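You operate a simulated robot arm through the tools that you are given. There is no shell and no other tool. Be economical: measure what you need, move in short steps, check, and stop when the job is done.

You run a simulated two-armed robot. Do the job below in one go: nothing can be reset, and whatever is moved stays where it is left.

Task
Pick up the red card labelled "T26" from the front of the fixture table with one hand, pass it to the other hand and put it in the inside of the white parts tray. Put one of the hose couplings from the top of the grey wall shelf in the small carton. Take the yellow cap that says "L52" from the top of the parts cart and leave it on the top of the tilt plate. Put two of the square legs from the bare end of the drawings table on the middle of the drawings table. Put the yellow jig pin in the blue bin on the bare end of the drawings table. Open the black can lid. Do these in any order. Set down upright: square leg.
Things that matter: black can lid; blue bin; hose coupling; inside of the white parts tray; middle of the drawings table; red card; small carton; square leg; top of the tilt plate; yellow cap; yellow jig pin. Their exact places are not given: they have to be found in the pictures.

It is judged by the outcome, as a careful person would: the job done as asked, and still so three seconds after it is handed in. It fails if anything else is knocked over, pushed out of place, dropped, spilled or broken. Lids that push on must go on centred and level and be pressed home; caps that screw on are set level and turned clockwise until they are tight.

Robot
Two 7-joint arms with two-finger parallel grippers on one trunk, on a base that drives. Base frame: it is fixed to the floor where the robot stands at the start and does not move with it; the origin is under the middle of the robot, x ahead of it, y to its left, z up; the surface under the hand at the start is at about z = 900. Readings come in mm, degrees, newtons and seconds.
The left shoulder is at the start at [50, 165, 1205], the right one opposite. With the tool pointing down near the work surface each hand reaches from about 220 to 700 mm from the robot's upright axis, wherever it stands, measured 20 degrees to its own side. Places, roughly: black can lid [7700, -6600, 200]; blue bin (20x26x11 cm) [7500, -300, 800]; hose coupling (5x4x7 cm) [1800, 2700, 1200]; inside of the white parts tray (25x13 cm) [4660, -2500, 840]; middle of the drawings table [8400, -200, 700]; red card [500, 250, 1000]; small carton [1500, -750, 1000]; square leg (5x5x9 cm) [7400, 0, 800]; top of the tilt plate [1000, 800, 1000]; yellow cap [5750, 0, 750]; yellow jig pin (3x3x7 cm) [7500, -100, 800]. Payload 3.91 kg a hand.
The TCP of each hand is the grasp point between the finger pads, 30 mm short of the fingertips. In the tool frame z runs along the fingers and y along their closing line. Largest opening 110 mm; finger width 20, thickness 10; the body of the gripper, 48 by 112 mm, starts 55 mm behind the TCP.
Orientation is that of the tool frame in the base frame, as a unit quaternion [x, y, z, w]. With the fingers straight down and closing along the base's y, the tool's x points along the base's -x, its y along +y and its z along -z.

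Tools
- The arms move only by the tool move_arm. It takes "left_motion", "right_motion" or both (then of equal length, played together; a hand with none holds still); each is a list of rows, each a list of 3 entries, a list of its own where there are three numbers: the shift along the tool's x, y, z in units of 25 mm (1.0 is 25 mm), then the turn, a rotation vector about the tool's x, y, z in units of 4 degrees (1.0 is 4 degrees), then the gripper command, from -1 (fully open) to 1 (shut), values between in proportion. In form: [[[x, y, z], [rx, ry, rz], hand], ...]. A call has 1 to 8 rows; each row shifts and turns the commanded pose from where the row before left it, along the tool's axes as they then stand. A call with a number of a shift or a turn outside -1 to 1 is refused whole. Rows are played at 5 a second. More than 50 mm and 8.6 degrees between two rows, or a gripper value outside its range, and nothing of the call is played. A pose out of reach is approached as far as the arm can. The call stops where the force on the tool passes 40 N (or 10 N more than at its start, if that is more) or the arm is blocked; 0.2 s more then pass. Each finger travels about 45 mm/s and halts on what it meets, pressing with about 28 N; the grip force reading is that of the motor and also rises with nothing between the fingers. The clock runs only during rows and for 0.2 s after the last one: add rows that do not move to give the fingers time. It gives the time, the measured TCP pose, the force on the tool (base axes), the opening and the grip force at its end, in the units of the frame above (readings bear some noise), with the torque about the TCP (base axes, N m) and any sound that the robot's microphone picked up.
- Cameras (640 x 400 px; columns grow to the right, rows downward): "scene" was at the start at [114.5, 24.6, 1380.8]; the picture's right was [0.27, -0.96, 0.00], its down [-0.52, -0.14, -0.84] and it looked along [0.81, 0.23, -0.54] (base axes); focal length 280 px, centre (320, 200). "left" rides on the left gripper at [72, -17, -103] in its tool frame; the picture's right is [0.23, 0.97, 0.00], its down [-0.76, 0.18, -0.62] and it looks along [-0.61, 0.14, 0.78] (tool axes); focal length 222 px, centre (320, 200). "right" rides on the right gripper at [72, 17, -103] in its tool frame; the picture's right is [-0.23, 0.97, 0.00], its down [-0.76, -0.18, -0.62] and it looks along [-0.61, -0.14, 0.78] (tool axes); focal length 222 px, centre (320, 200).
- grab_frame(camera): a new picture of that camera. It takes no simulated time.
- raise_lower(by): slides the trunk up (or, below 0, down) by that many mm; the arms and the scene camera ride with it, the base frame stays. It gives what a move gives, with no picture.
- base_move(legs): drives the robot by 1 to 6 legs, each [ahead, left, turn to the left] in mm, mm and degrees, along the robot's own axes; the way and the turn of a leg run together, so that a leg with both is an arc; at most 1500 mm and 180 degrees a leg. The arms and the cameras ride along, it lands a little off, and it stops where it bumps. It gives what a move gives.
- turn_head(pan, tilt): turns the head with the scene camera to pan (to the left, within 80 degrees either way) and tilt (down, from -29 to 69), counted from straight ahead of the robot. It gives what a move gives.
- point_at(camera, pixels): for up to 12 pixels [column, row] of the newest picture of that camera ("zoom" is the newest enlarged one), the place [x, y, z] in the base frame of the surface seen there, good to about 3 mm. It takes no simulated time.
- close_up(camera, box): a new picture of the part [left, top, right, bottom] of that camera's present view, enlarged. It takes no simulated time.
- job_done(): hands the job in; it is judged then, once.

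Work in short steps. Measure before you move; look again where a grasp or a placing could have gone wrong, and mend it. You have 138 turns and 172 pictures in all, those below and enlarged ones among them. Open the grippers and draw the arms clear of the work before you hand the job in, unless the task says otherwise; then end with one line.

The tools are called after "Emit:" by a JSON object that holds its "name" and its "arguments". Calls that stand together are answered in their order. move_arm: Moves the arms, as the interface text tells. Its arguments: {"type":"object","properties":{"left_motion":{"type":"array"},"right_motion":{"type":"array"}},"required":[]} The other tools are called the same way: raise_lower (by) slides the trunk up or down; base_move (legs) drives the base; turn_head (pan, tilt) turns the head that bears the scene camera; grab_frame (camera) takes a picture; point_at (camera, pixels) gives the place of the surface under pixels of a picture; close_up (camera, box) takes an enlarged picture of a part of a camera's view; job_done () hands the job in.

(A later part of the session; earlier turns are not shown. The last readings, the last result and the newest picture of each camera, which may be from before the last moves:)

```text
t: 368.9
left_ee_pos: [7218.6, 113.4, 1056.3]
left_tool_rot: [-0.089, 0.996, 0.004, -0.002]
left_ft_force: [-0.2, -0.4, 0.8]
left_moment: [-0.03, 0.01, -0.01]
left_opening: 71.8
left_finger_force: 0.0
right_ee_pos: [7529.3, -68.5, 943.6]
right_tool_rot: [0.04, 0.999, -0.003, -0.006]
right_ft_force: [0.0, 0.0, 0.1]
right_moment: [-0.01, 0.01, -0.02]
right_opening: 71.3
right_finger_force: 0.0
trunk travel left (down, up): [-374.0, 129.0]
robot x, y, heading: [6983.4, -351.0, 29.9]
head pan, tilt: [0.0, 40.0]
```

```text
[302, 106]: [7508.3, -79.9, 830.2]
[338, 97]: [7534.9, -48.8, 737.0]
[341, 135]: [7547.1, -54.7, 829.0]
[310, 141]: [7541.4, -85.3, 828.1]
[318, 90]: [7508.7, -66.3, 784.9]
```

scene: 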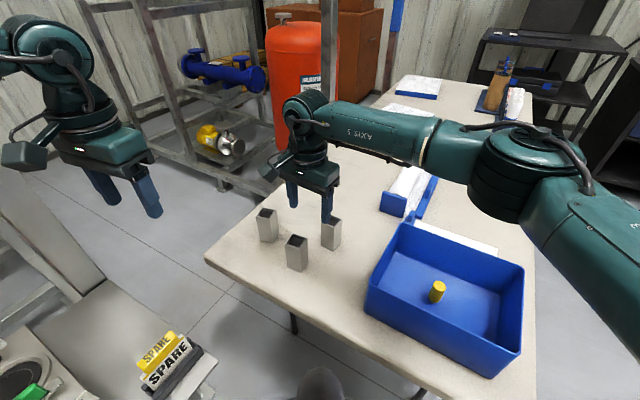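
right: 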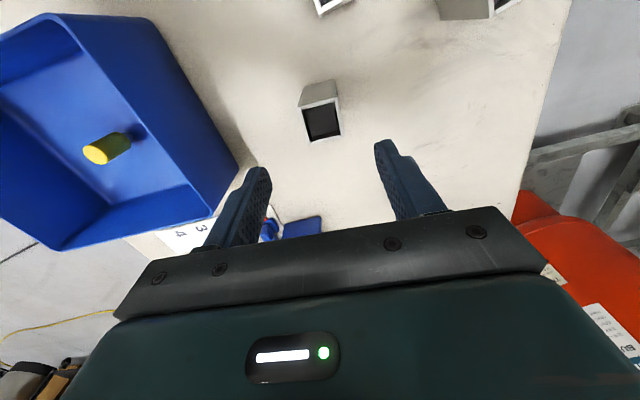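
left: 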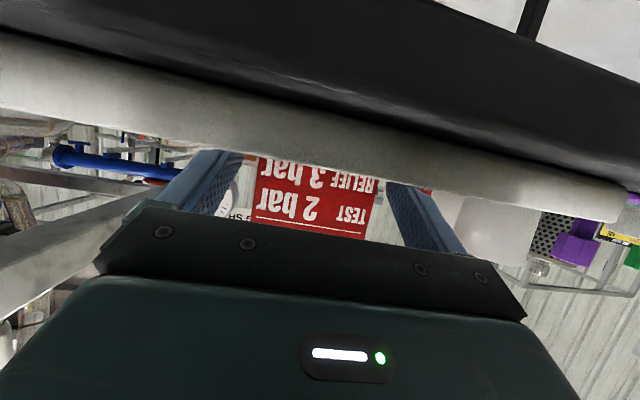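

C's centre is (7528, −68), right under the hand. I descend 147 mm and grip.

Emit:
{"name": "move_arm", "arguments": {"right_motion": [[[0, 0, 1], [0, 0, 0], -0.3], [[0, 0, 1], [0, 0, 0], -0.3], [[0, 0, 1], [0, 0, 0], -0.3], [[0, 0, 1], [0, 0, 0], -0.3], [[0, 0, 1], [0, 0, 0], -0.3], [[0, 0, 0.88], [0, 0, 0], -0.3], [[0, 0, 0], [0, 0, 0], 0.2], [[0, 0, 0], [0, 0, 0], 1]]}}

Emit:
{"name": "move_arm", "arguments": {"right_motion": [[[0, 0, 0], [0, 0, 0], 1], [[0, 0, 0], [0, 0, 0], 1], [[0, 0, -1], [0, 0, 0], 1], [[0, 0, -1], [0, 0, 0], 1], [[0, 0, -1], [0, 0, 0], 1], [[0, 0, -1], [0, 0, 0], 1], [[0, 0, -1], [0, 0, 0], 1], [[0, 0, -1], [0, 0, 0], 1]]}}

Emit:
{"name": "move_arm", "arguments": {"right_motion": [[[0, -1, 0], [0, 0, 0], 1], [[0, -1, 0], [0, 0, 0], 1], [[0, -1, 0], [0, 0, 0], 1], [[0, -1, 0], [0, 0, 0], 1], [[0, -1, 0], [0, 0, 0], 1], [[0, -1, 0], [0, 0, 0], 1], [[0, -1, 0], [0, 0, 0], 1], [[0, -1, 0], [0, 0, 0], 1]], "left_motion": [[[-1, 0, 0.5], [0, 0, 0], -0.3], [[-1, 0, 0.5], [0, 0, 0], -0.3], [[-1, 0, 0.5], [0, 0, 0], -0.3], [[-1, 0, 0.5], [0, 0, 0], -0.3], [[-1, 0, 0.5], [0, 0, 0], -0.3], [[-1, 0, 0.5], [0, 0, 0], -0.3], [[-1, 0, 0.5], [0, 0, 0], -0.3], [[-1, 0, 0.5], [0, 0, 0], -0.3]]}}

Emit:
{"name": "grab_frame", "arguments": {"camera": "left"}}

Emit:
{"name": "grab_frame", "arguments": {"camera": "scene"}}

```text
t: 370.7
left_ee_pos: [7218.3, 113.9, 1057.7]
left_tool_rot: [-0.088, 0.996, 0.004, -0.002]
left_ft_force: [-0.5, 0.2, -0.2]
left_moment: [0.03, -0.01, 0.0]
left_opening: 71.7
left_finger_force: 0.0
right_ee_pos: [7519.2, -76.8, 799.6]
right_tool_rot: [0.042, 0.999, -0.002, -0.005]
right_ft_force: [-0.5, 0.4, -0.2]
right_moment: [0.05, -0.07, 0.04]
right_opening: 39.6
right_finger_force: 21.0
right hand out of reach, approached as far as the arm can: row 5
trunk travel left (down, up): [-374.0, 129.0]
robot x, y, heading: [6983.6, -350.5, 29.8]
head pan, tilt: [0.0, 40.0]
```

```text
t: 372.5
left_ee_pos: [7218.3, 113.0, 1057.9]
left_tool_rot: [-0.088, 0.996, 0.004, -0.003]
left_ft_force: [0.2, -0.9, -0.6]
left_moment: [0.01, 0.03, -0.03]
left_opening: 71.6
left_finger_force: 0.1
right_ee_pos: [7521.1, -76.9, 951.2]
right_tool_rot: [0.042, 0.999, -0.003, -0.005]
right_ft_force: [0.2, -0.3, -1.0]
right_moment: [-0.01, 0.04, 0.01]
right_opening: 39.7
right_finger_force: 28.4
trunk travel left (down, up): [-374.0, 129.0]
robot x, y, heading: [6980.2, -352.7, 30.0]
head pan, tilt: [0.0, 40.0]
```

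```text
t: 374.3
left_ee_pos: [7341.3, 140.2, 987.7]
left_tool_rot: [-0.088, 0.996, 0.004, -0.001]
left_ft_force: [0.4, 1.2, 0.5]
left_moment: [0.01, 0.02, -0.02]
left_opening: 71.4
left_finger_force: 0.0
left hand out of reach, approached as far as the arm can: row 6, 7, 8
right_ee_pos: [7505.7, -277.7, 950.0]
right_tool_rot: [0.041, 0.999, -0.003, -0.005]
right_ft_force: [-0.2, -1.0, -0.4]
right_moment: [0.01, 0.04, -0.02]
right_opening: 39.8
right_finger_force: 27.2
trunk travel left (down, up): [-374.0, 129.0]
robot x, y, heading: [6981.8, -346.7, 30.1]
head pan, tilt: [0.0, 40.0]
```

```text
87 pictures are left
```

left: 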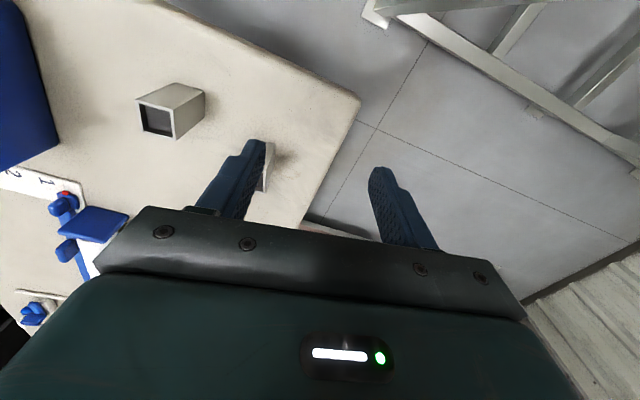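

```text
86 pictures are left
```

scene: 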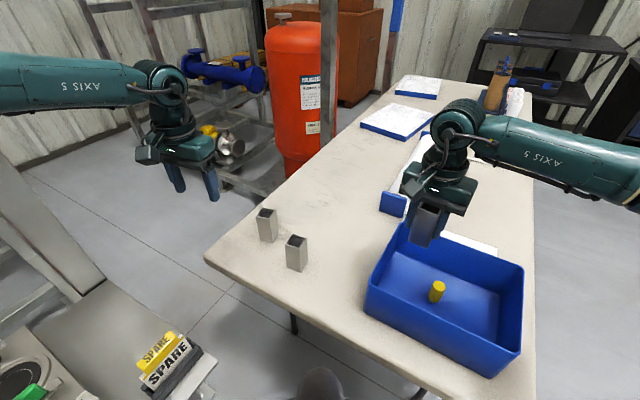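

Leg C is in the right hand. I bring the left hand over leg B (7428, −27).

Emit:
{"name": "move_arm", "arguments": {"left_motion": [[[-0.28, -0.9, 0.3], [0, 0, 0], -0.3], [[-0.28, -0.9, 0.3], [0, 0, 0], -0.3], [[-0.28, -0.9, 0.3], [0, 0, 0], -0.3], [[-0.28, -0.9, 0.3], [0, 0, 0], -0.3], [[-0.28, -0.9, 0.3], [0, 0, 0], -0.3], [[-0.28, -0.9, 0], [0, 0, 0], -0.3], [[-0.28, -0.9, 0], [0, 0, 0], -0.3], [[-0.28, -0.9, 0], [0, 0, 0], -0.3]]}}

Emit:
{"name": "grab_frame", "arguments": {"camera": "left"}}

```text
t: 376.1
left_ee_pos: [7311.2, 6.2, 985.0]
left_tool_rot: [-0.088, 0.996, 0.003, 0.0]
left_ft_force: [0.1, 0.4, 0.1]
left_moment: [0.0, 0.0, 0.01]
left_opening: 71.5
left_finger_force: 0.1
left hand out of reach, approached as far as the arm can: row 1, 2, 3, 4, 5, 6, 7, 8
right_ee_pos: [7504.3, -276.8, 950.6]
right_tool_rot: [0.041, 0.999, -0.002, -0.005]
right_ft_force: [0.8, -0.1, -1.0]
right_moment: [0.0, 0.05, 0.02]
right_opening: 39.8
right_finger_force: 27.3
trunk travel left (down, up): [-374.0, 129.0]
robot x, y, heading: [6980.2, -347.8, 30.0]
head pan, tilt: [0.0, 40.0]
```

```text
85 pictures are left
```

left: 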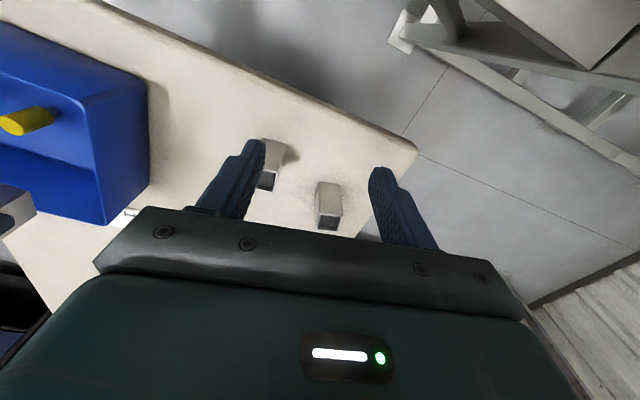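

The left wrist limits outward yaw here; I turn the base back to heading 0, where leg B lies naturally to the left, and unwind the left yaw.

Emit:
{"name": "base_move", "arguments": {"legs": [[0, 0, -30], [0, 60, 0]]}}

Emit:
{"name": "move_arm", "arguments": {"left_motion": [[[0, 0, 0], [0, 0, -0.97], -0.3], [[0, 0, 0], [0, 0, -0.97], -0.3], [[0, 0, 0], [0, 0, -0.97], -0.3], [[0, 0, 0], [0, 0, -0.97], -0.3], [[0, 0, 0], [0, 0, -0.97], -0.3], [[0, 0, 0], [0, 0, -0.97], -0.3], [[0, 0, 0], [0, 0, -0.97], -0.3]]}}

```text
t: 378.8
left_ee_pos: [7444.8, -144.9, 985.3]
left_tool_rot: [0.173, 0.985, 0.003, 0.0]
left_ft_force: [0.6, 0.6, 0.5]
left_moment: [-0.03, 0.0, 0.01]
left_opening: 71.7
left_finger_force: 0.1
right_ee_pos: [7471.2, -489.5, 950.4]
right_tool_rot: [0.298, 0.954, 0.0, -0.006]
right_ft_force: [-0.9, -0.4, -2.3]
right_moment: [-0.03, -0.01, -0.02]
right_opening: 39.5
right_finger_force: 27.7
trunk travel left (down, up): [-374.0, 129.0]
robot x, y, heading: [6984.9, -290.3, -0.2]
head pan, tilt: [0.0, 40.0]
```

```text
t: 380.4
left_ee_pos: [7443.8, -146.6, 984.8]
left_tool_rot: [-0.064, 0.998, 0.004, 0.0]
left_ft_force: [0.2, 0.6, -0.6]
left_moment: [0.0, 0.0, 0.03]
left_opening: 71.3
left_finger_force: 0.2
right_ee_pos: [7472.7, -488.9, 949.9]
right_tool_rot: [0.298, 0.955, -0.001, -0.006]
right_ft_force: [-0.6, 0.3, -1.6]
right_moment: [0.02, -0.01, 0.0]
right_opening: 40.0
right_finger_force: 28.5
trunk travel left (down, up): [-374.0, 129.0]
robot x, y, heading: [6979.2, -291.1, 0.0]
head pan, tilt: [0.0, 40.0]
```

Left yaw now +7°. I move +119 in y over leg B and look.

Emit:
{"name": "move_arm", "arguments": {"left_motion": [[[0, 0.96, 0.6], [0, 0, 0], -0.3], [[0, 0.96, 0.6], [0, 0, 0], -0.3], [[0, 0.96, 0.6], [0, 0, 0], -0.3], [[0, 0.96, 0.6], [0, 0, 0], -0.3], [[0, 0.96, 0], [0, 0, 0], -0.3]]}}

Emit:
{"name": "grab_frame", "arguments": {"camera": "left"}}

```text
t: 381.6
left_ee_pos: [7429.3, -26.5, 926.1]
left_tool_rot: [-0.063, 0.998, 0.004, 0.0]
left_ft_force: [1.0, -0.6, 0.9]
left_moment: [0.02, 0.0, 0.01]
left_opening: 71.7
left_finger_force: 0.1
right_ee_pos: [7470.9, -489.4, 950.9]
right_tool_rot: [0.299, 0.954, -0.001, -0.006]
right_ft_force: [-0.1, -0.9, -1.8]
right_moment: [0.03, 0.03, -0.04]
right_opening: 40.0
right_finger_force: 28.0
trunk travel left (down, up): [-374.0, 129.0]
robot x, y, heading: [6982.3, -292.4, -0.4]
head pan, tilt: [0.0, 40.0]
```

```text
84 pictures are left
```

left: 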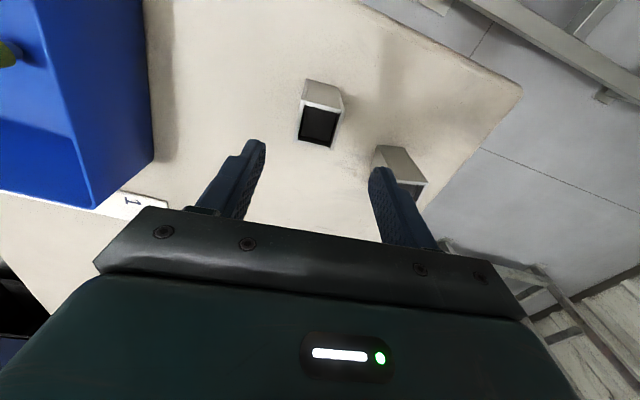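

Emit:
{"name": "point_at", "arguments": {"camera": "left", "pixels": [[303, 104], [341, 112], [331, 147], [298, 140], [393, 170]]}}

Emit:
{"name": "move_arm", "arguments": {"left_motion": [[[0, 0, 1], [0, 0, 0], -0.3], [[0, 0, 1], [0, 0, 0], -0.3], [[0, 0, 0.9], [0, 0, 0], -0.3]]}}

```text
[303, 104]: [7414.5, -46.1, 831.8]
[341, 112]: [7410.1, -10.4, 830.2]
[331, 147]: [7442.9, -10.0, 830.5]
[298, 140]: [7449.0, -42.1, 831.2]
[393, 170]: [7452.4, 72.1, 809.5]
```

```text
t: 382.4
left_ee_pos: [7429.9, -26.6, 853.4]
left_tool_rot: [-0.063, 0.998, 0.003, 0.0]
left_ft_force: [-0.1, -0.3, -0.1]
left_moment: [0.01, 0.01, -0.02]
left_opening: 71.5
left_finger_force: 0.1
right_ee_pos: [7471.7, -488.8, 950.3]
right_tool_rot: [0.299, 0.954, -0.001, -0.005]
right_ft_force: [0.5, -0.4, -0.9]
right_moment: [0.0, 0.05, 0.02]
right_opening: 40.0
right_finger_force: 28.0
trunk travel left (down, up): [-374.0, 129.0]
robot x, y, heading: [6982.9, -294.9, -0.0]
head pan, tilt: [0.0, 40.0]
```

Centred on B. I go down to z≈798, grip, and lift.

Emit:
{"name": "move_arm", "arguments": {"left_motion": [[[0, 0, 1], [0, 0, 0], -0.3], [[0, 0, 1], [0, 0, 0], -0.3], [[0, 0, 0.2], [0, 0, 0], 0], [[0, 0, 0], [0, 0, 0], 0.5], [[0, 0, 0], [0, 0, 0], 1], [[0, 0, 0], [0, 0, 0], 1], [[0, 0, 0], [0, 0, 0], 1]]}}

Emit:
{"name": "move_arm", "arguments": {"left_motion": [[[0, 0, -1], [0, 0, 0], 1], [[0, 0, -1], [0, 0, 0], 1], [[0, 0, -1], [0, 0, 0], 1], [[0, 0, -1], [0, 0, 0], 1], [[0, 0, -1], [0, 0, 0], 1], [[0, 0, -1], [0, 0, 0], 1], [[0, 0, -1], [0, 0, 0], 1], [[0, 0, -1], [0, 0, 0], 1]]}}

Emit:
{"name": "raise_lower", "arguments": {"by": 60}}

Emit:
{"name": "grab_frame", "arguments": {"camera": "scene"}}

```text
t: 384.0
left_ee_pos: [7419.7, -19.7, 814.2]
left_tool_rot: [-0.062, 0.998, 0.003, 0.001]
left_ft_force: [-0.2, -0.3, 0.2]
left_moment: [-0.05, -0.04, -0.02]
left_opening: 39.7
left_finger_force: 27.6
left hand out of reach, approached as far as the arm can: row 2, 3
right_ee_pos: [7471.8, -488.7, 950.9]
right_tool_rot: [0.299, 0.954, -0.001, -0.006]
right_ft_force: [0.5, -0.7, -0.9]
right_moment: [0.0, -0.04, 0.0]
right_opening: 39.9
right_finger_force: 27.9
trunk travel left (down, up): [-374.0, 129.0]
robot x, y, heading: [6985.0, -293.8, -0.2]
head pan, tilt: [0.0, 40.0]
```

```text
t: 385.8
left_ee_pos: [7420.2, -20.2, 1015.2]
left_tool_rot: [-0.063, 0.998, 0.003, 0.001]
left_ft_force: [-0.2, 0.2, -1.2]
left_moment: [-0.03, -0.02, -0.02]
left_opening: 39.6
left_finger_force: 28.4
right_ee_pos: [7471.3, -489.0, 950.3]
right_tool_rot: [0.299, 0.954, -0.001, -0.006]
right_ft_force: [-0.3, -0.1, -2.4]
right_moment: [0.01, -0.01, 0.02]
right_opening: 39.7
right_finger_force: 28.2
trunk travel left (down, up): [-374.0, 129.0]
robot x, y, heading: [6977.9, -288.6, -0.3]
head pan, tilt: [0.0, 40.0]
```

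```text
t: 386.8
left_ee_pos: [7421.3, -19.6, 1072.9]
left_tool_rot: [-0.062, 0.998, 0.003, 0.001]
left_ft_force: [1.3, 1.3, -0.9]
left_moment: [0.01, -0.01, 0.0]
left_opening: 39.8
left_finger_force: 28.1
right_ee_pos: [7472.3, -489.0, 1010.0]
right_tool_rot: [0.3, 0.954, 0.0, -0.006]
right_ft_force: [0.3, 0.0, -1.8]
right_moment: [0.01, 0.04, 0.0]
right_opening: 39.6
right_finger_force: 27.6
trunk travel left (down, up): [-434.0, 69.0]
robot x, y, heading: [6980.6, -286.8, -0.3]
head pan, tilt: [0.0, 40.0]
```

```text
83 pictures are left
```

scene: 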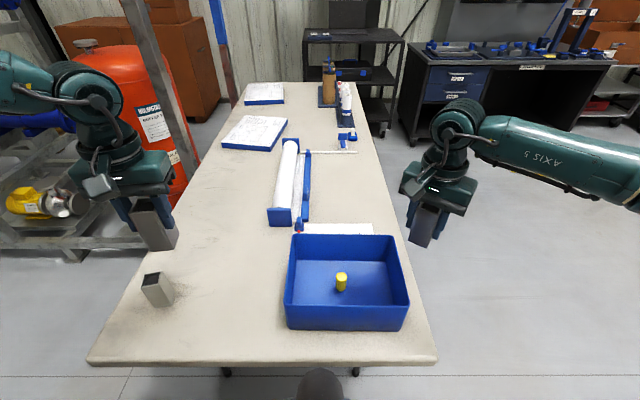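

Both legs are held and A still stands. I drive round to the front middle of the table, facing it.

Emit:
{"name": "base_move", "arguments": {"legs": [[0, -862, 0.3], [0, 0, 90], [0, -1370, 0]]}}

Emit:
{"name": "turn_head", "arguments": {"pan": 0, "tilt": 30}}

Emit:
{"name": "grab_frame", "arguments": {"camera": "scene"}}

```text
t: 410.4
left_ee_pos: [8063.7, -709.3, 1073.0]
left_tool_rot: [0.757, -0.653, -0.003, 0.002]
left_ft_force: [0.6, -0.4, -1.5]
left_moment: [0.01, 0.0, -0.02]
left_opening: 39.7
left_finger_force: 27.9
right_ee_pos: [8531.1, -648.8, 1011.7]
right_tool_rot: [-0.472, 0.881, -0.005, -0.003]
right_ft_force: [0.3, 0.3, -2.0]
right_moment: [0.02, -0.01, 0.01]
right_opening: 39.8
right_finger_force: 27.7
trunk travel left (down, up): [-434.0, 69.0]
robot x, y, heading: [8343.8, -1140.3, 91.0]
head pan, tilt: [0.0, 40.0]
```

```text
t: 411.1
left_ee_pos: [8061.9, -708.9, 1073.2]
left_tool_rot: [0.757, -0.654, -0.004, 0.002]
left_ft_force: [-0.1, -0.5, -2.0]
left_moment: [-0.05, 0.01, -0.01]
left_opening: 40.0
left_finger_force: 27.6
right_ee_pos: [8531.2, -648.5, 1011.0]
right_tool_rot: [-0.473, 0.881, -0.005, -0.003]
right_ft_force: [-0.4, 0.8, -0.9]
right_moment: [0.0, 0.03, -0.01]
right_opening: 40.1
right_finger_force: 28.3
trunk travel left (down, up): [-434.0, 69.0]
robot x, y, heading: [8338.9, -1143.3, 91.4]
head pan, tilt: [0.0, 30.0]
```

```text
82 pictures are left
```

scene: 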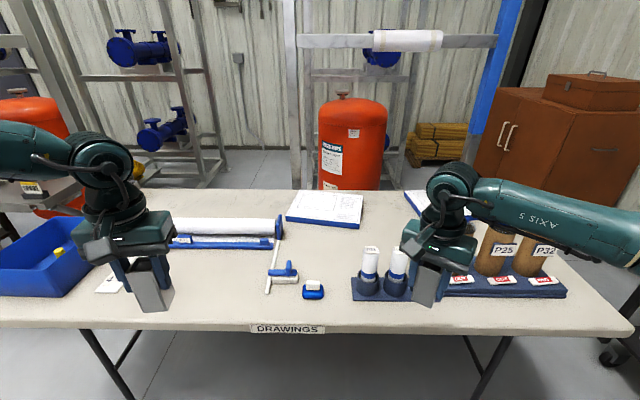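

I measure the middle region: label (287,328), the free space round (325,255), roll end (280,230), eraser (313,290), rack (360,285), board (325,222).

Emit:
{"name": "point_at", "arguments": {"camera": "scene", "pixels": [[287, 322], [330, 250], [310, 245], [278, 240], [283, 215], [313, 285], [355, 288], [362, 255], [325, 226], [295, 270], [628, 325], [255, 300]]}}

Emit:
{"name": "close_up", "arguments": {"camera": "scene", "box": [220, 190, 420, 330]}}

```text
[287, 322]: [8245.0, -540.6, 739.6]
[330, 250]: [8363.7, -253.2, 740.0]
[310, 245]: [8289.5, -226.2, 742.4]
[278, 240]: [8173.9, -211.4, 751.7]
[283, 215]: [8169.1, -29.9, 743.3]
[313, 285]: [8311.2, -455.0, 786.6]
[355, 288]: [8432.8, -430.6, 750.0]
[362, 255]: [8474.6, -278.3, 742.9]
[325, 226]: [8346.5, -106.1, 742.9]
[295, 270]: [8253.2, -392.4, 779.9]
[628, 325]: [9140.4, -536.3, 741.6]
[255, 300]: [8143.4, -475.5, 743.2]
```

```text
2.86 times, centred on (320, 260) of scene
```

zoom: 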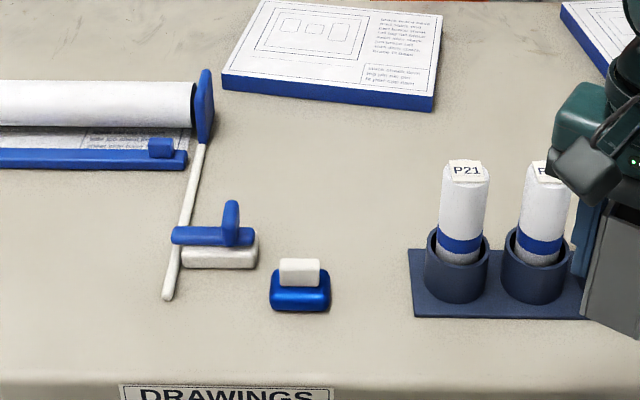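

Free area: x 8230–8470, y −330…−120. I'll set the legs at about (8415, −205) and (8325, −215). I move the base up to the table.

Emit:
{"name": "base_move", "arguments": {"legs": [[0, 0, -1.2], [240, -30, 0], [50, 0, 0]]}}

Emit:
{"name": "grab_frame", "arguments": {"camera": "right"}}

```text
t: 413.7
left_ee_pos: [8102.5, -414.5, 1072.1]
left_tool_rot: [0.751, -0.66, -0.003, 0.003]
left_ft_force: [-0.3, 0.5, -1.1]
left_moment: [-0.01, 0.0, 0.02]
left_opening: 39.4
left_finger_force: 28.3
right_ee_pos: [8572.2, -364.5, 1010.2]
right_tool_rot: [-0.464, 0.886, -0.006, -0.003]
right_ft_force: [-0.2, 0.8, -1.5]
right_moment: [-0.06, -0.02, 0.02]
right_opening: 40.0
right_finger_force: 28.4
trunk travel left (down, up): [-434.0, 69.0]
robot x, y, heading: [8374.2, -853.9, 89.7]
head pan, tilt: [0.0, 30.0]
```

```text
80 pictures are left
```

right: 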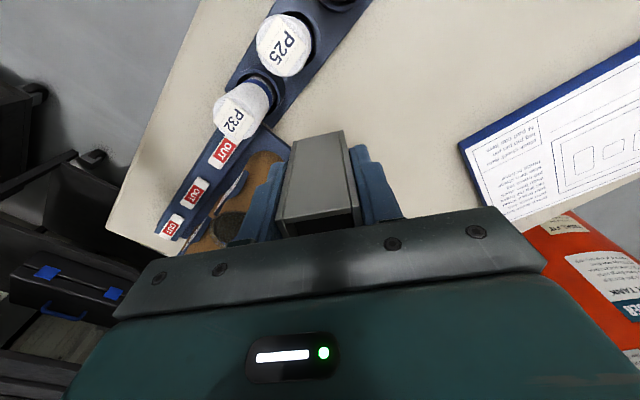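

I carry the right leg across to (8415, −205), staying high.

Emit:
{"name": "move_arm", "arguments": {"right_motion": [[[-0.18, 0.98, 0], [0, 0, 0], 1], [[-0.18, 0.98, 0], [0, 0, 0], 1], [[-0.18, 0.98, 0], [0, 0, 0], 1], [[-0.18, 0.98, 0], [0, 0, 0], 1], [[-0.18, 0.98, 0], [0, 0, 0], 1], [[-0.18, 0.98, 0], [0, 0, 0], 1], [[-0.18, 0.98, 0], [0, 0, 0], 1], [[-0.18, 0.98, 0], [0, 0, 0], 1]]}}

Emit:
{"name": "move_arm", "arguments": {"right_motion": [[[-0.2, 0.95, 0], [0, 0, 0], 1], [[0, 0, 1], [0, 0, 0], 1], [[0, 0, 1], [0, 0, 0], 1], [[0, 0, 1], [0, 0, 0], 1], [[0, 0, 1], [0, 0, 0], 1]]}}

Emit:
{"name": "grab_frame", "arguments": {"camera": "scene"}}

Emit:
{"name": "grab_frame", "arguments": {"camera": "right"}}

```text
t: 415.5
left_ee_pos: [8101.4, -415.6, 1071.9]
left_tool_rot: [0.75, -0.661, -0.003, 0.002]
left_ft_force: [-0.9, 0.0, -1.5]
left_moment: [-0.01, -0.04, -0.01]
left_opening: 40.0
left_finger_force: 28.5
right_ee_pos: [8428.8, -225.3, 1009.0]
right_tool_rot: [-0.465, 0.885, -0.004, -0.002]
right_ft_force: [-0.2, -0.7, -1.1]
right_moment: [0.0, -0.04, 0.01]
right_opening: 40.1
right_finger_force: 27.9
trunk travel left (down, up): [-434.0, 69.0]
robot x, y, heading: [8373.1, -854.7, 89.9]
head pan, tilt: [0.0, 30.0]
```

```text
t: 416.7
left_ee_pos: [8102.7, -414.5, 1073.7]
left_tool_rot: [0.751, -0.66, -0.003, 0.002]
left_ft_force: [0.2, 0.1, -1.0]
left_moment: [-0.03, -0.01, 0.01]
left_opening: 39.5
left_finger_force: 28.0
right_ee_pos: [8426.3, -234.6, 907.8]
right_tool_rot: [-0.463, 0.886, -0.006, -0.003]
right_ft_force: [-0.1, 0.7, -1.1]
right_moment: [-0.04, 0.04, 0.01]
right_opening: 39.7
right_finger_force: 28.6
right hand out of reach, approached as far as the arm can: row 1, 4, 5
trunk travel left (down, up): [-434.0, 69.0]
robot x, y, heading: [8374.3, -854.8, 90.0]
head pan, tilt: [0.0, 30.0]
```

```text
79 pictures are left
```

scene: 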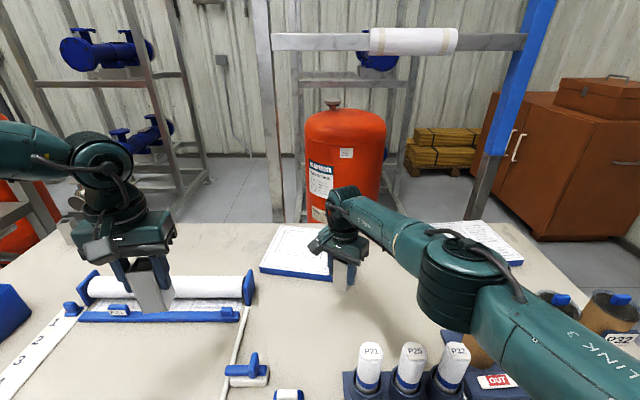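

```text
78 pictures are left
```

right: 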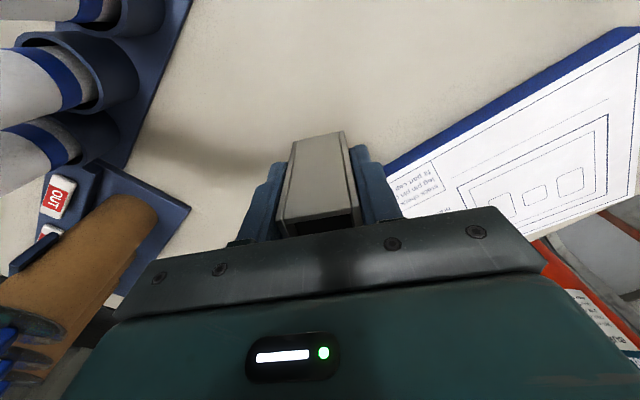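

I check the elbow's height over the tube racks before lowering by trunk.

Emit:
{"name": "point_at", "arguments": {"camera": "scene", "pixels": [[470, 300], [520, 345], [560, 360], [600, 380], [440, 290], [370, 350], [455, 350], [490, 355], [560, 300], [620, 305], [345, 285], [390, 260]]}}

```text
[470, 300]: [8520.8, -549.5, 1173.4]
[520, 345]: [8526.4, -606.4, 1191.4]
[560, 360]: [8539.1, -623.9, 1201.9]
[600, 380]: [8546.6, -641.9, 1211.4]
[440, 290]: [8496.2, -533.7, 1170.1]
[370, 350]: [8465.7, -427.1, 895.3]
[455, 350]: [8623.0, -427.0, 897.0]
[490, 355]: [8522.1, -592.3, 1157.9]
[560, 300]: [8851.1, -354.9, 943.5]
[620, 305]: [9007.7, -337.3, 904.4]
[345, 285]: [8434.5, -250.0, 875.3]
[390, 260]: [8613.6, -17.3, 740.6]
```

Clear. I lower the trunk 105.

Emit:
{"name": "raise_lower", "arguments": {"by": -105}}

Emit:
{"name": "grab_frame", "arguments": {"camera": "right"}}

```text
t: 418.1
left_ee_pos: [8102.9, -415.3, 969.7]
left_tool_rot: [0.75, -0.661, -0.004, 0.003]
left_ft_force: [-0.6, -0.3, -1.0]
left_moment: [-0.02, 0.0, 0.0]
left_opening: 39.4
left_finger_force: 28.3
right_ee_pos: [8427.0, -235.2, 804.5]
right_tool_rot: [-0.464, 0.886, -0.005, -0.003]
right_ft_force: [-0.2, 0.5, -1.4]
right_moment: [0.0, -0.03, -0.01]
right_opening: 39.9
right_finger_force: 27.7
trunk travel left (down, up): [-329.0, 174.0]
robot x, y, heading: [8374.1, -853.7, 90.0]
head pan, tilt: [0.0, 30.0]
```

```text
77 pictures are left
```

right: 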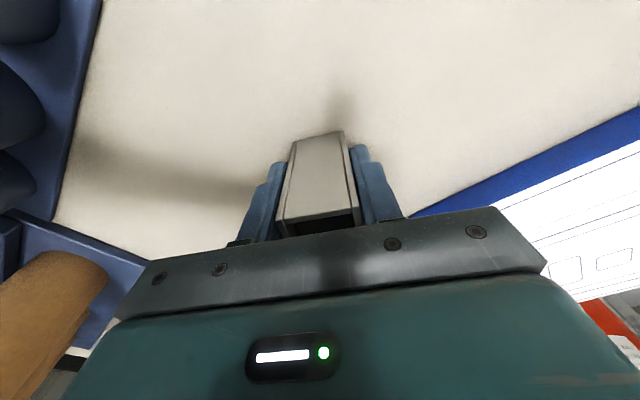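

A few mm remain; I lower 4 mm and read the force.

Emit:
{"name": "raise_lower", "arguments": {"by": -4}}

Emit:
{"name": "raise_lower", "arguments": {"by": -1.5}}

```text
t: 418.6
left_ee_pos: [8102.3, -416.0, 964.2]
left_tool_rot: [0.75, -0.661, -0.003, 0.002]
left_ft_force: [0.3, -0.1, -1.4]
left_moment: [-0.01, 0.02, 0.01]
left_opening: 39.7
left_finger_force: 27.8
right_ee_pos: [8426.3, -235.3, 801.6]
right_tool_rot: [-0.464, 0.886, -0.004, -0.003]
right_ft_force: [0.6, -0.8, 2.7]
right_moment: [0.1, -0.03, -0.01]
right_opening: 39.9
right_finger_force: 28.4
trunk travel left (down, up): [-325.0, 178.0]
robot x, y, heading: [8373.4, -857.5, 90.0]
head pan, tilt: [0.0, 30.0]
```

```text
t: 419.1
left_ee_pos: [8101.1, -416.7, 963.8]
left_tool_rot: [0.751, -0.661, -0.003, 0.002]
left_ft_force: [-0.5, -0.7, -1.0]
left_moment: [-0.05, -0.02, 0.05]
left_opening: 39.4
left_finger_force: 27.9
right_ee_pos: [8427.2, -234.7, 800.6]
right_tool_rot: [-0.465, 0.885, -0.003, -0.002]
right_ft_force: [1.8, 0.1, 13.3]
right_moment: [0.18, 0.09, 0.0]
right_opening: 39.7
right_finger_force: 28.2
trunk travel left (down, up): [-324.0, 179.0]
robot x, y, heading: [8373.1, -858.6, 89.8]
head pan, tilt: [0.0, 30.0]
```

It touches (13 N). I release and raise off.

Emit:
{"name": "move_arm", "arguments": {"right_motion": [[[0, 0, 0], [0, 0, 0], 0.1], [[0, 0, 0], [0, 0, 0], -0.2], [[0, 0, 0], [0, 0, 0], -0.3], [[0, 0, 0], [0, 0, 0], -0.3]]}}

Emit:
{"name": "raise_lower", "arguments": {"by": 125}}

Emit:
{"name": "move_arm", "arguments": {"right_motion": [[[0.2, -1, -0.4], [0, 0, 0], -0.3], [[0.2, -1, -0.4], [0, 0, 0], -0.3], [[0.2, -1, -0.4], [0, 0, 0], -0.3], [[0.2, -1, -0.4], [0, 0, 0], -0.3], [[0.2, -1, 0], [0, 0, 0], -0.3], [[0.2, -1, 0], [0, 0, 0], -0.3], [[0.2, -1, 0], [0, 0, 0], -0.3], [[0.2, -1, 0], [0, 0, 0], -0.3]]}}

Emit:
{"name": "grab_frame", "arguments": {"camera": "scene"}}

```text
t: 420.1
left_ee_pos: [8102.9, -415.4, 962.7]
left_tool_rot: [0.75, -0.661, -0.003, 0.002]
left_ft_force: [-0.2, 0.8, -1.2]
left_moment: [-0.04, 0.0, 0.0]
left_opening: 39.4
left_finger_force: 27.9
right_ee_pos: [8427.0, -235.1, 797.1]
right_tool_rot: [-0.464, 0.886, -0.005, -0.004]
right_ft_force: [-0.2, 0.5, 0.7]
right_moment: [-0.01, 0.0, -0.03]
right_opening: 71.2
right_finger_force: 0.0
trunk travel left (down, up): [-324.0, 179.0]
robot x, y, heading: [8373.3, -854.8, 89.9]
head pan, tilt: [0.0, 30.0]
```

```text
t: 421.7
left_ee_pos: [8102.5, -414.8, 1087.7]
left_tool_rot: [0.751, -0.66, -0.003, 0.002]
left_ft_force: [-0.3, 0.6, -2.1]
left_moment: [-0.03, -0.01, 0.01]
left_opening: 39.8
left_finger_force: 27.9
right_ee_pos: [8425.8, -235.0, 922.9]
right_tool_rot: [-0.464, 0.886, -0.005, -0.003]
right_ft_force: [-0.2, 0.0, -0.4]
right_moment: [-0.02, 0.0, 0.0]
right_opening: 71.6
right_finger_force: 0.0
trunk travel left (down, up): [-449.0, 54.0]
robot x, y, heading: [8371.7, -853.4, 89.8]
head pan, tilt: [0.0, 30.0]
```

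```text
t: 423.5
left_ee_pos: [8102.4, -416.4, 1087.4]
left_tool_rot: [0.751, -0.66, -0.003, 0.002]
left_ft_force: [1.1, 0.3, -1.5]
left_moment: [-0.01, 0.0, 0.04]
left_opening: 39.7
left_finger_force: 28.5
right_ee_pos: [8570.2, -381.5, 964.9]
right_tool_rot: [-0.463, 0.887, -0.004, -0.004]
right_ft_force: [-0.1, -0.1, 0.4]
right_moment: [0.0, 0.01, -0.02]
right_opening: 71.4
right_finger_force: 0.0
trunk travel left (down, up): [-449.0, 54.0]
robot x, y, heading: [8374.8, -856.2, 89.9]
head pan, tilt: [0.0, 30.0]
```

```text
76 pictures are left
```

scene: 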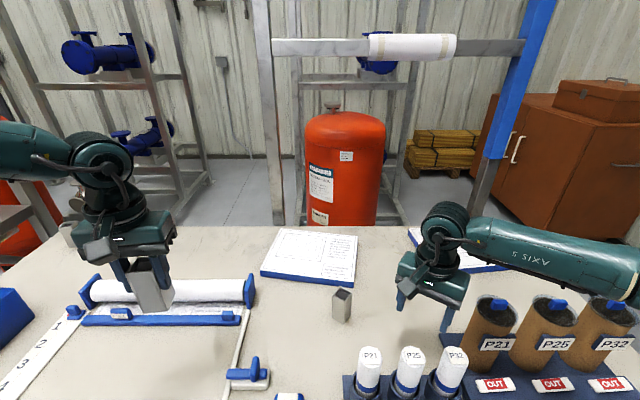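

Leg C stands in the middle at (8427, −235). I carry the left leg to about (8315, −250).

Emit:
{"name": "move_arm", "arguments": {"left_motion": [[[-0.6, -0.98, 0], [0, 0, 0], 1], [[-0.6, -0.98, 0], [0, 0, 0], 1], [[-0.6, -0.98, 0], [0, 0, 0], 1], [[-0.6, -0.98, 0], [0, 0, 0], 1], [[-0.6, -0.98, 0], [0, 0, 0], 1], [[-0.6, -0.98, 0], [0, 0, 0], 1], [[-0.6, -0.98, 0], [0, 0, 0], 1], [[-0.6, -0.98, 0], [0, 0, 0], 1]]}}

Emit:
{"name": "move_arm", "arguments": {"left_motion": [[[-0.35, -0.9, 0.2], [0, 0, 0], 1], [[-0.35, -0.55, 0.8], [0, 0, 0], 1], [[0, 0, 1], [0, 0, 0], 1], [[0, 0, 1], [0, 0, 0], 1], [[0, 0, 1], [0, 0, 0], 1]]}}

Emit:
{"name": "grab_frame", "arguments": {"camera": "scene"}}

Emit:
{"name": "grab_frame", "arguments": {"camera": "left"}}

```text
t: 425.3
left_ee_pos: [8205.1, -347.3, 1100.7]
left_tool_rot: [0.751, -0.66, -0.002, 0.002]
left_ft_force: [-0.6, -0.4, -0.4]
left_moment: [0.02, 0.02, 0.03]
left_opening: 39.7
left_finger_force: 28.4
left hand out of reach, approached as far as the arm can: row 5, 6, 7, 8
right_ee_pos: [8567.6, -380.8, 964.8]
right_tool_rot: [-0.465, 0.886, -0.005, -0.003]
right_ft_force: [0.3, -0.9, -0.1]
right_moment: [-0.01, 0.01, -0.04]
right_opening: 71.5
right_finger_force: 0.0
trunk travel left (down, up): [-449.0, 54.0]
robot x, y, heading: [8370.7, -855.8, 89.8]
head pan, tilt: [0.0, 30.0]
```

```text
t: 426.5
left_ee_pos: [8189.0, -365.6, 1017.0]
left_tool_rot: [0.751, -0.661, -0.003, 0.003]
left_ft_force: [-1.0, -0.6, -2.3]
left_moment: [-0.05, 0.05, 0.03]
left_opening: 39.5
left_finger_force: 28.0
left hand out of reach, approached as far as the arm can: row 1, 2, 3, 4, 5
right_ee_pos: [8569.4, -381.3, 963.8]
right_tool_rot: [-0.464, 0.886, -0.004, -0.003]
right_ft_force: [-1.1, 0.9, 0.6]
right_moment: [-0.02, 0.02, 0.0]
right_opening: 71.4
right_finger_force: 0.2
trunk travel left (down, up): [-449.0, 54.0]
robot x, y, heading: [8372.8, -854.9, 90.1]
head pan, tilt: [0.0, 30.0]
```

```text
75 pictures are left
```

scene: 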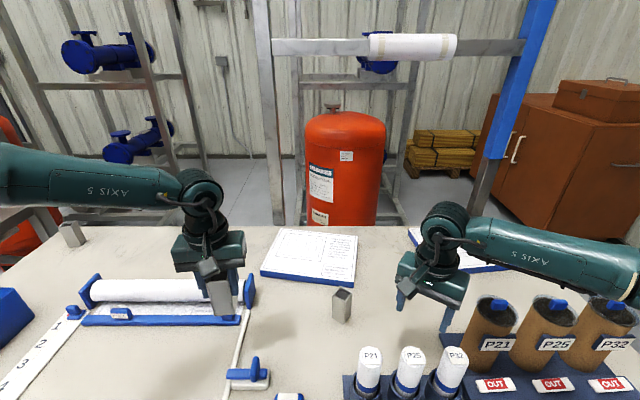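

```text
74 pictures are left
```

left: 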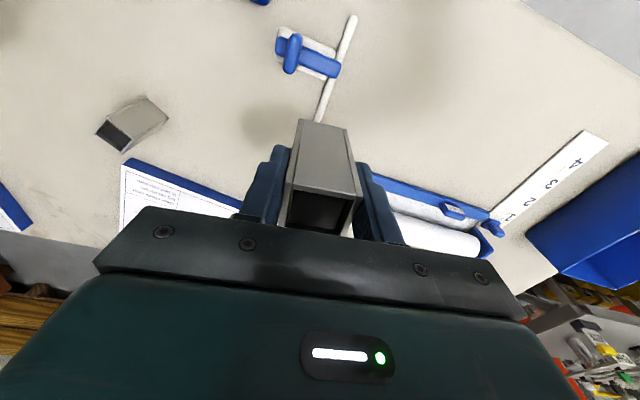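

The left arm can't come further in. I pull the right hand back clear of the tubes, then shift the base 125 right and 30 ahead so the left leg lands in the middle zone.

Emit:
{"name": "move_arm", "arguments": {"right_motion": [[[0.82, -0.57, -0.6], [0, 0, 0], -0.3], [[0.82, -0.57, -0.6], [0, 0, 0], -0.3], [[0.82, -0.57, -0.6], [0, 0, 0], -0.3], [[0.82, -0.57, -0.6], [0, 0, 0], -0.3], [[0.82, -0.57, -0.6], [0, 0, 0], -0.3], [[0.82, -0.57, -0.6], [0, 0, 0], -0.3], [[0.82, -0.57, -0.6], [0, 0, 0], -0.3]]}}

Emit:
{"name": "base_move", "arguments": {"legs": [[30, -125, 0]]}}

Emit:
{"name": "move_arm", "arguments": {"left_motion": [[[0, 0, 1], [0, 0, 0], 1], [[0, 0, 1], [0, 0, 0], 1], [[0, 0, 1], [0, 0, 0], 1], [[0, 0, 1], [0, 0, 0], 1]]}}

Emit:
{"name": "grab_frame", "arguments": {"camera": "left"}}

Emit:
{"name": "grab_frame", "arguments": {"camera": "scene"}}

```text
t: 428.1
left_ee_pos: [8189.4, -365.2, 1015.7]
left_tool_rot: [0.751, -0.66, -0.003, 0.002]
left_ft_force: [-0.4, -0.5, -1.1]
left_moment: [0.06, 0.0, -0.03]
left_opening: 39.7
left_finger_force: 28.2
right_ee_pos: [8569.2, -555.9, 1072.3]
right_tool_rot: [-0.464, 0.886, -0.005, -0.004]
right_ft_force: [0.3, 0.5, 0.8]
right_moment: [0.0, -0.02, -0.03]
right_opening: 71.2
right_finger_force: 0.0
trunk travel left (down, up): [-449.0, 54.0]
robot x, y, heading: [8373.1, -852.0, 89.9]
head pan, tilt: [0.0, 30.0]
```

```text
t: 429.8
left_ee_pos: [8314.3, -336.3, 1016.1]
left_tool_rot: [0.751, -0.661, -0.003, 0.002]
left_ft_force: [0.2, -0.3, -1.0]
left_moment: [-0.01, 0.0, 0.0]
left_opening: 39.7
left_finger_force: 28.1
right_ee_pos: [8693.5, -525.0, 1072.8]
right_tool_rot: [-0.464, 0.886, -0.004, -0.003]
right_ft_force: [0.4, 0.3, 0.0]
right_moment: [0.0, -0.01, 0.0]
right_opening: 71.4
right_finger_force: 0.0
trunk travel left (down, up): [-449.0, 54.0]
robot x, y, heading: [8501.2, -826.8, 89.8]
head pan, tilt: [0.0, 30.0]
```

```text
t: 430.8
left_ee_pos: [8282.5, -364.7, 943.2]
left_tool_rot: [0.751, -0.661, -0.003, 0.001]
left_ft_force: [-0.8, -0.3, -1.6]
left_moment: [-0.01, -0.03, 0.03]
left_opening: 40.1
left_finger_force: 27.8
left hand out of reach, approached as far as the arm can: row 1, 2, 3, 4
right_ee_pos: [8694.4, -524.9, 1072.7]
right_tool_rot: [-0.464, 0.886, -0.006, -0.004]
right_ft_force: [-0.2, -0.5, -0.1]
right_moment: [0.02, 0.02, 0.0]
right_opening: 71.6
right_finger_force: 0.1
trunk travel left (down, up): [-449.0, 54.0]
robot x, y, heading: [8499.9, -824.9, 89.9]
head pan, tilt: [0.0, 30.0]
```

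```text
73 pictures are left
```

left: 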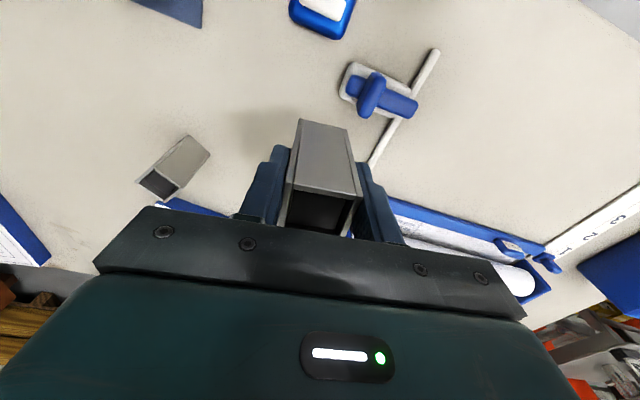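

```text
72 pictures are left
```

scene: 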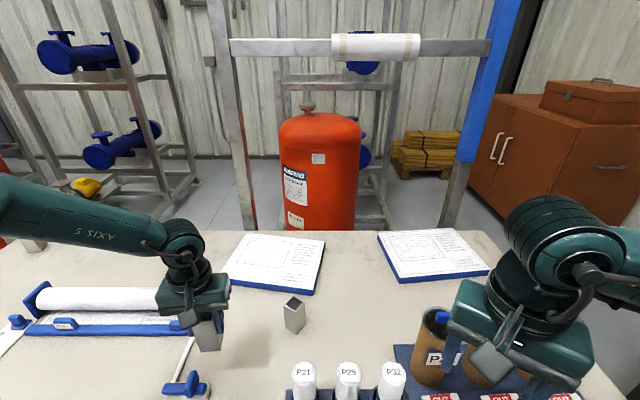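

Turning the wrist further inward should free the reach. I yaw the left 30° inward and move to (8325, −265).

Emit:
{"name": "move_arm", "arguments": {"left_motion": [[[0, 0, 0], [0, 0, -0.95], 1], [[0, 0, 0], [0, 0, -0.95], 1], [[0, 0, 0], [0, 0, -0.95], 1], [[0, 0, 0], [0, 0, -0.95], 1], [[0, 0, 0], [0, 0, -0.95], 1], [[0, 0, 0], [0, 0, -0.95], 1], [[0, 0, 0], [0, 0, -0.95], 1], [[0, 0, 0], [0, 0, -0.95], 1]]}}

Emit:
{"name": "move_arm", "arguments": {"left_motion": [[[-0.53, -0.95, 0], [0, 0, 0], 1], [[-0.53, -0.95, 0], [0, 0, 0], 1], [[-0.53, -0.95, 0], [0, 0, 0], 1], [[-0.53, -0.95, 0], [0, 0, 0], 1]]}}

Emit:
{"name": "grab_frame", "arguments": {"camera": "left"}}

```text
t: 432.6
left_ee_pos: [8283.1, -365.0, 944.0]
left_tool_rot: [0.898, -0.439, -0.003, 0.001]
left_ft_force: [-0.7, -0.4, -0.4]
left_moment: [-0.03, -0.01, 0.0]
left_opening: 39.8
left_finger_force: 28.2
right_ee_pos: [8694.3, -524.9, 1071.9]
right_tool_rot: [-0.463, 0.886, -0.005, -0.004]
right_ft_force: [0.0, 0.1, -0.3]
right_moment: [-0.02, -0.01, -0.01]
right_opening: 71.4
right_finger_force: 0.1
trunk travel left (down, up): [-449.0, 54.0]
robot x, y, heading: [8499.6, -823.6, 90.0]
head pan, tilt: [0.0, 30.0]
```

```text
t: 433.6
left_ee_pos: [8277.3, -318.6, 988.7]
left_tool_rot: [0.898, -0.44, -0.003, 0.001]
left_ft_force: [0.3, -0.3, -1.3]
left_moment: [0.0, 0.01, -0.01]
left_opening: 39.5
left_finger_force: 28.3
left hand out of reach, approached as far as the arm can: row 1, 2, 3, 4
right_ee_pos: [8693.4, -524.6, 1071.4]
right_tool_rot: [-0.464, 0.886, -0.005, -0.004]
right_ft_force: [0.2, -0.8, 0.7]
right_moment: [0.01, -0.01, 0.0]
right_opening: 71.6
right_finger_force: 0.1
trunk travel left (down, up): [-449.0, 54.0]
robot x, y, heading: [8501.0, -825.0, 90.3]
head pan, tilt: [0.0, 30.0]
```

```text
71 pictures are left
```

left: 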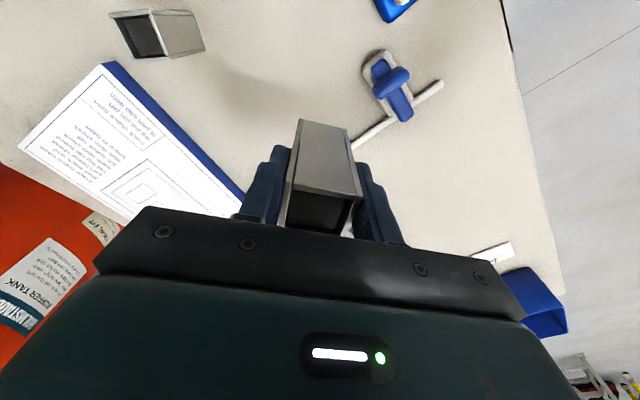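

Reach stays limited, so I nudge the base instead: right hand back more, base +55 right and +25 ahead.

Emit:
{"name": "move_arm", "arguments": {"right_motion": [[[0.82, -0.57, -0.4], [0, 0, 0], -0.3], [[0.82, -0.57, -0.4], [0, 0, 0], -0.3], [[0.82, -0.57, -0.4], [0, 0, 0], -0.3]]}}

Emit:
{"name": "base_move", "arguments": {"legs": [[25, -55, -0.2]]}}

Emit:
{"name": "raise_lower", "arguments": {"by": -165}}

Emit:
{"name": "grab_frame", "arguments": {"camera": "left"}}

Emit:
{"name": "grab_frame", "arguments": {"camera": "scene"}}

```text
t: 434.4
left_ee_pos: [8277.1, -318.1, 989.4]
left_tool_rot: [0.897, -0.441, -0.003, -0.001]
left_ft_force: [0.2, -0.3, -2.3]
left_moment: [0.02, -0.07, 0.0]
left_opening: 39.8
left_finger_force: 27.6
right_ee_pos: [8688.4, -566.0, 1113.2]
right_tool_rot: [-0.464, 0.886, -0.007, -0.004]
right_ft_force: [-0.5, -1.4, 0.1]
right_moment: [0.0, -0.01, -0.01]
right_opening: 71.6
right_finger_force: 0.1
right hand out of reach, approached as far as the arm can: row 2, 3
trunk travel left (down, up): [-449.0, 54.0]
robot x, y, heading: [8496.6, -825.1, 89.9]
head pan, tilt: [0.0, 30.0]
```

```text
t: 435.6
left_ee_pos: [8335.0, -292.7, 989.2]
left_tool_rot: [0.897, -0.443, -0.003, 0.001]
left_ft_force: [-0.4, -0.6, -1.2]
left_moment: [-0.04, 0.03, 0.01]
left_opening: 39.8
left_finger_force: 28.1
right_ee_pos: [8742.9, -542.6, 1113.4]
right_tool_rot: [-0.462, 0.887, -0.006, -0.003]
right_ft_force: [0.2, 0.0, -0.5]
right_moment: [-0.02, 0.03, 0.0]
right_opening: 71.5
right_finger_force: 0.1
trunk travel left (down, up): [-449.0, 54.0]
robot x, y, heading: [8554.1, -801.4, 89.9]
head pan, tilt: [0.0, 30.0]
```

```text
t: 437.5
left_ee_pos: [8334.2, -294.2, 825.3]
left_tool_rot: [0.897, -0.443, -0.003, 0.0]
left_ft_force: [0.7, -0.2, -1.2]
left_moment: [0.0, 0.02, -0.02]
left_opening: 39.8
left_finger_force: 28.4
right_ee_pos: [8744.2, -541.4, 947.8]
right_tool_rot: [-0.462, 0.887, -0.006, -0.003]
right_ft_force: [0.3, 0.9, -0.6]
right_moment: [0.0, 0.0, -0.02]
right_opening: 71.7
right_finger_force: 0.1
trunk travel left (down, up): [-284.0, 219.0]
robot x, y, heading: [8553.6, -801.0, 89.6]
head pan, tilt: [0.0, 30.0]
```

```text
70 pictures are left
```

left: 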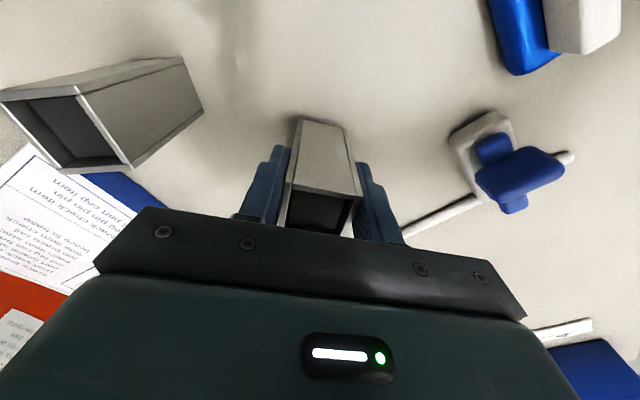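

```text
69 pictures are left
```

scene: 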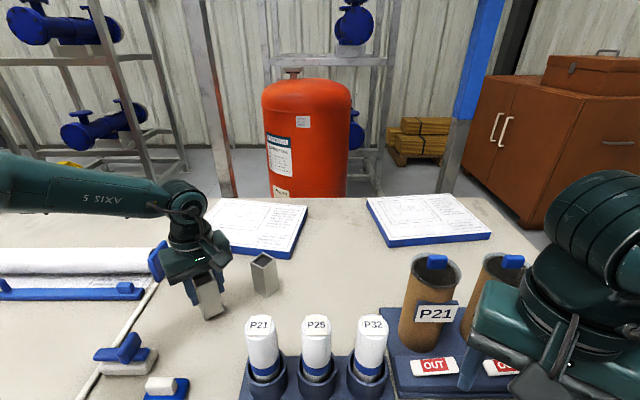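

About 11 mm to go. I lower 9, then 2 more, reading the force.

Emit:
{"name": "raise_lower", "arguments": {"by": -9}}

Emit:
{"name": "raise_lower", "arguments": {"by": -2}}

```text
t: 438.1
left_ee_pos: [8334.1, -293.2, 816.2]
left_tool_rot: [0.897, -0.443, -0.002, 0.0]
left_ft_force: [0.2, 0.1, -1.3]
left_moment: [0.0, 0.0, -0.02]
left_opening: 39.7
left_finger_force: 27.9
right_ee_pos: [8743.5, -542.8, 938.4]
right_tool_rot: [-0.463, 0.887, -0.007, -0.004]
right_ft_force: [-0.2, -0.2, -0.6]
right_moment: [0.0, 0.03, -0.03]
right_opening: 71.5
right_finger_force: 0.1
trunk travel left (down, up): [-275.0, 228.0]
robot x, y, heading: [8557.4, -800.8, 89.9]
head pan, tilt: [0.0, 30.0]
```

```text
t: 438.6
left_ee_pos: [8334.8, -293.6, 815.2]
left_tool_rot: [0.897, -0.443, -0.003, 0.0]
left_ft_force: [-1.8, -1.4, 3.4]
left_moment: [-0.09, -0.03, -0.02]
left_opening: 39.6
left_finger_force: 28.1
right_ee_pos: [8743.5, -541.8, 937.3]
right_tool_rot: [-0.462, 0.887, -0.006, -0.003]
right_ft_force: [-0.3, -0.5, 0.1]
right_moment: [0.0, -0.01, -0.02]
right_opening: 71.5
right_finger_force: 0.1
trunk travel left (down, up): [-273.0, 230.0]
robot x, y, heading: [8549.5, -802.8, 89.6]
head pan, tilt: [0.0, 30.0]
```

Contact shows (3.4 N). I settle 1 mm, release, raise, back off and check both legs.

Emit:
{"name": "raise_lower", "arguments": {"by": -1}}

Emit:
{"name": "move_arm", "arguments": {"left_motion": [[[0, 0, 0], [0, 0, 0], 0.1], [[0, 0, 0], [0, 0, 0], -0.1], [[0, 0, 0], [0, 0, 0], -0.2], [[0, 0, 0], [0, 0, 0], -0.2]]}}

Emit:
{"name": "raise_lower", "arguments": {"by": 220}}

Emit:
{"name": "base_move", "arguments": {"legs": [[-350, 0, 0]]}}

Emit:
{"name": "grab_frame", "arguments": {"camera": "scene"}}

```text
t: 439.1
left_ee_pos: [8333.5, -292.9, 814.6]
left_tool_rot: [0.897, -0.442, -0.004, -0.001]
left_ft_force: [-3.2, -1.3, 12.3]
left_moment: [-0.2, -0.02, -0.07]
left_opening: 39.9
left_finger_force: 28.4
right_ee_pos: [8744.7, -545.0, 937.0]
right_tool_rot: [-0.463, 0.886, -0.005, -0.003]
right_ft_force: [0.2, -0.8, -0.2]
right_moment: [0.01, 0.01, -0.02]
right_opening: 71.5
right_finger_force: 0.0
trunk travel left (down, up): [-272.0, 231.0]
robot x, y, heading: [8554.9, -797.6, 89.6]
head pan, tilt: [0.0, 30.0]
```

```text
t: 440.1
left_ee_pos: [8335.0, -292.9, 813.0]
left_tool_rot: [0.897, -0.442, -0.003, 0.0]
left_ft_force: [0.0, 0.2, -0.5]
left_moment: [-0.02, 0.0, 0.01]
left_opening: 65.9
left_finger_force: 0.1
right_ee_pos: [8744.1, -542.4, 935.6]
right_tool_rot: [-0.463, 0.886, -0.007, -0.004]
right_ft_force: [0.6, -0.7, 0.2]
right_moment: [0.03, -0.02, 0.0]
right_opening: 71.2
right_finger_force: 0.0
trunk travel left (down, up): [-272.0, 231.0]
robot x, y, heading: [8552.5, -804.4, 89.7]
head pan, tilt: [0.0, 30.0]
```

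```text
t: 442.4
left_ee_pos: [8333.9, -291.9, 1032.7]
left_tool_rot: [0.897, -0.443, -0.003, 0.0]
left_ft_force: [-0.4, -0.7, -0.9]
left_moment: [0.03, 0.01, 0.0]
left_opening: 66.0
left_finger_force: 0.0
right_ee_pos: [8745.1, -542.6, 1156.2]
right_tool_rot: [-0.463, 0.886, -0.006, -0.004]
right_ft_force: [0.9, 0.0, 0.4]
right_moment: [0.02, 0.04, 0.0]
right_opening: 71.5
right_finger_force: 0.1
trunk travel left (down, up): [-492.0, 11.0]
robot x, y, heading: [8551.8, -800.6, 89.9]
head pan, tilt: [0.0, 30.0]
```

```text
t: 444.7
left_ee_pos: [8332.1, -642.0, 1032.9]
left_tool_rot: [0.897, -0.442, -0.004, -0.001]
left_ft_force: [0.1, -0.5, -0.1]
left_moment: [0.04, 0.0, 0.01]
left_opening: 66.2
left_finger_force: 0.0
right_ee_pos: [8741.3, -891.5, 1154.6]
right_tool_rot: [-0.462, 0.887, -0.005, -0.004]
right_ft_force: [0.9, -0.3, 0.0]
right_moment: [0.01, -0.02, 0.01]
right_opening: 71.4
right_finger_force: 0.2
trunk travel left (down, up): [-492.0, 11.0]
robot x, y, heading: [8554.1, -1150.5, 89.5]
head pan, tilt: [0.0, 30.0]
```

```text
68 pictures are left
```

scene: 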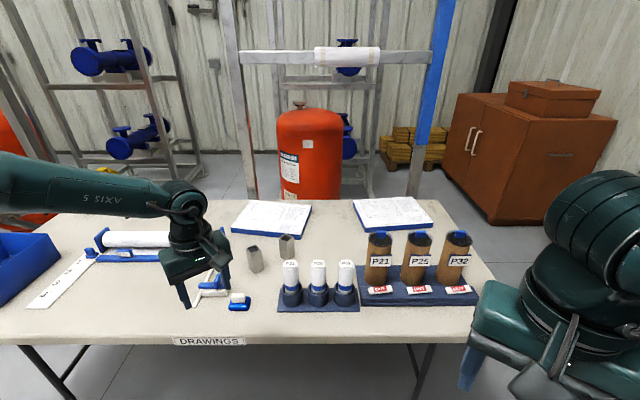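

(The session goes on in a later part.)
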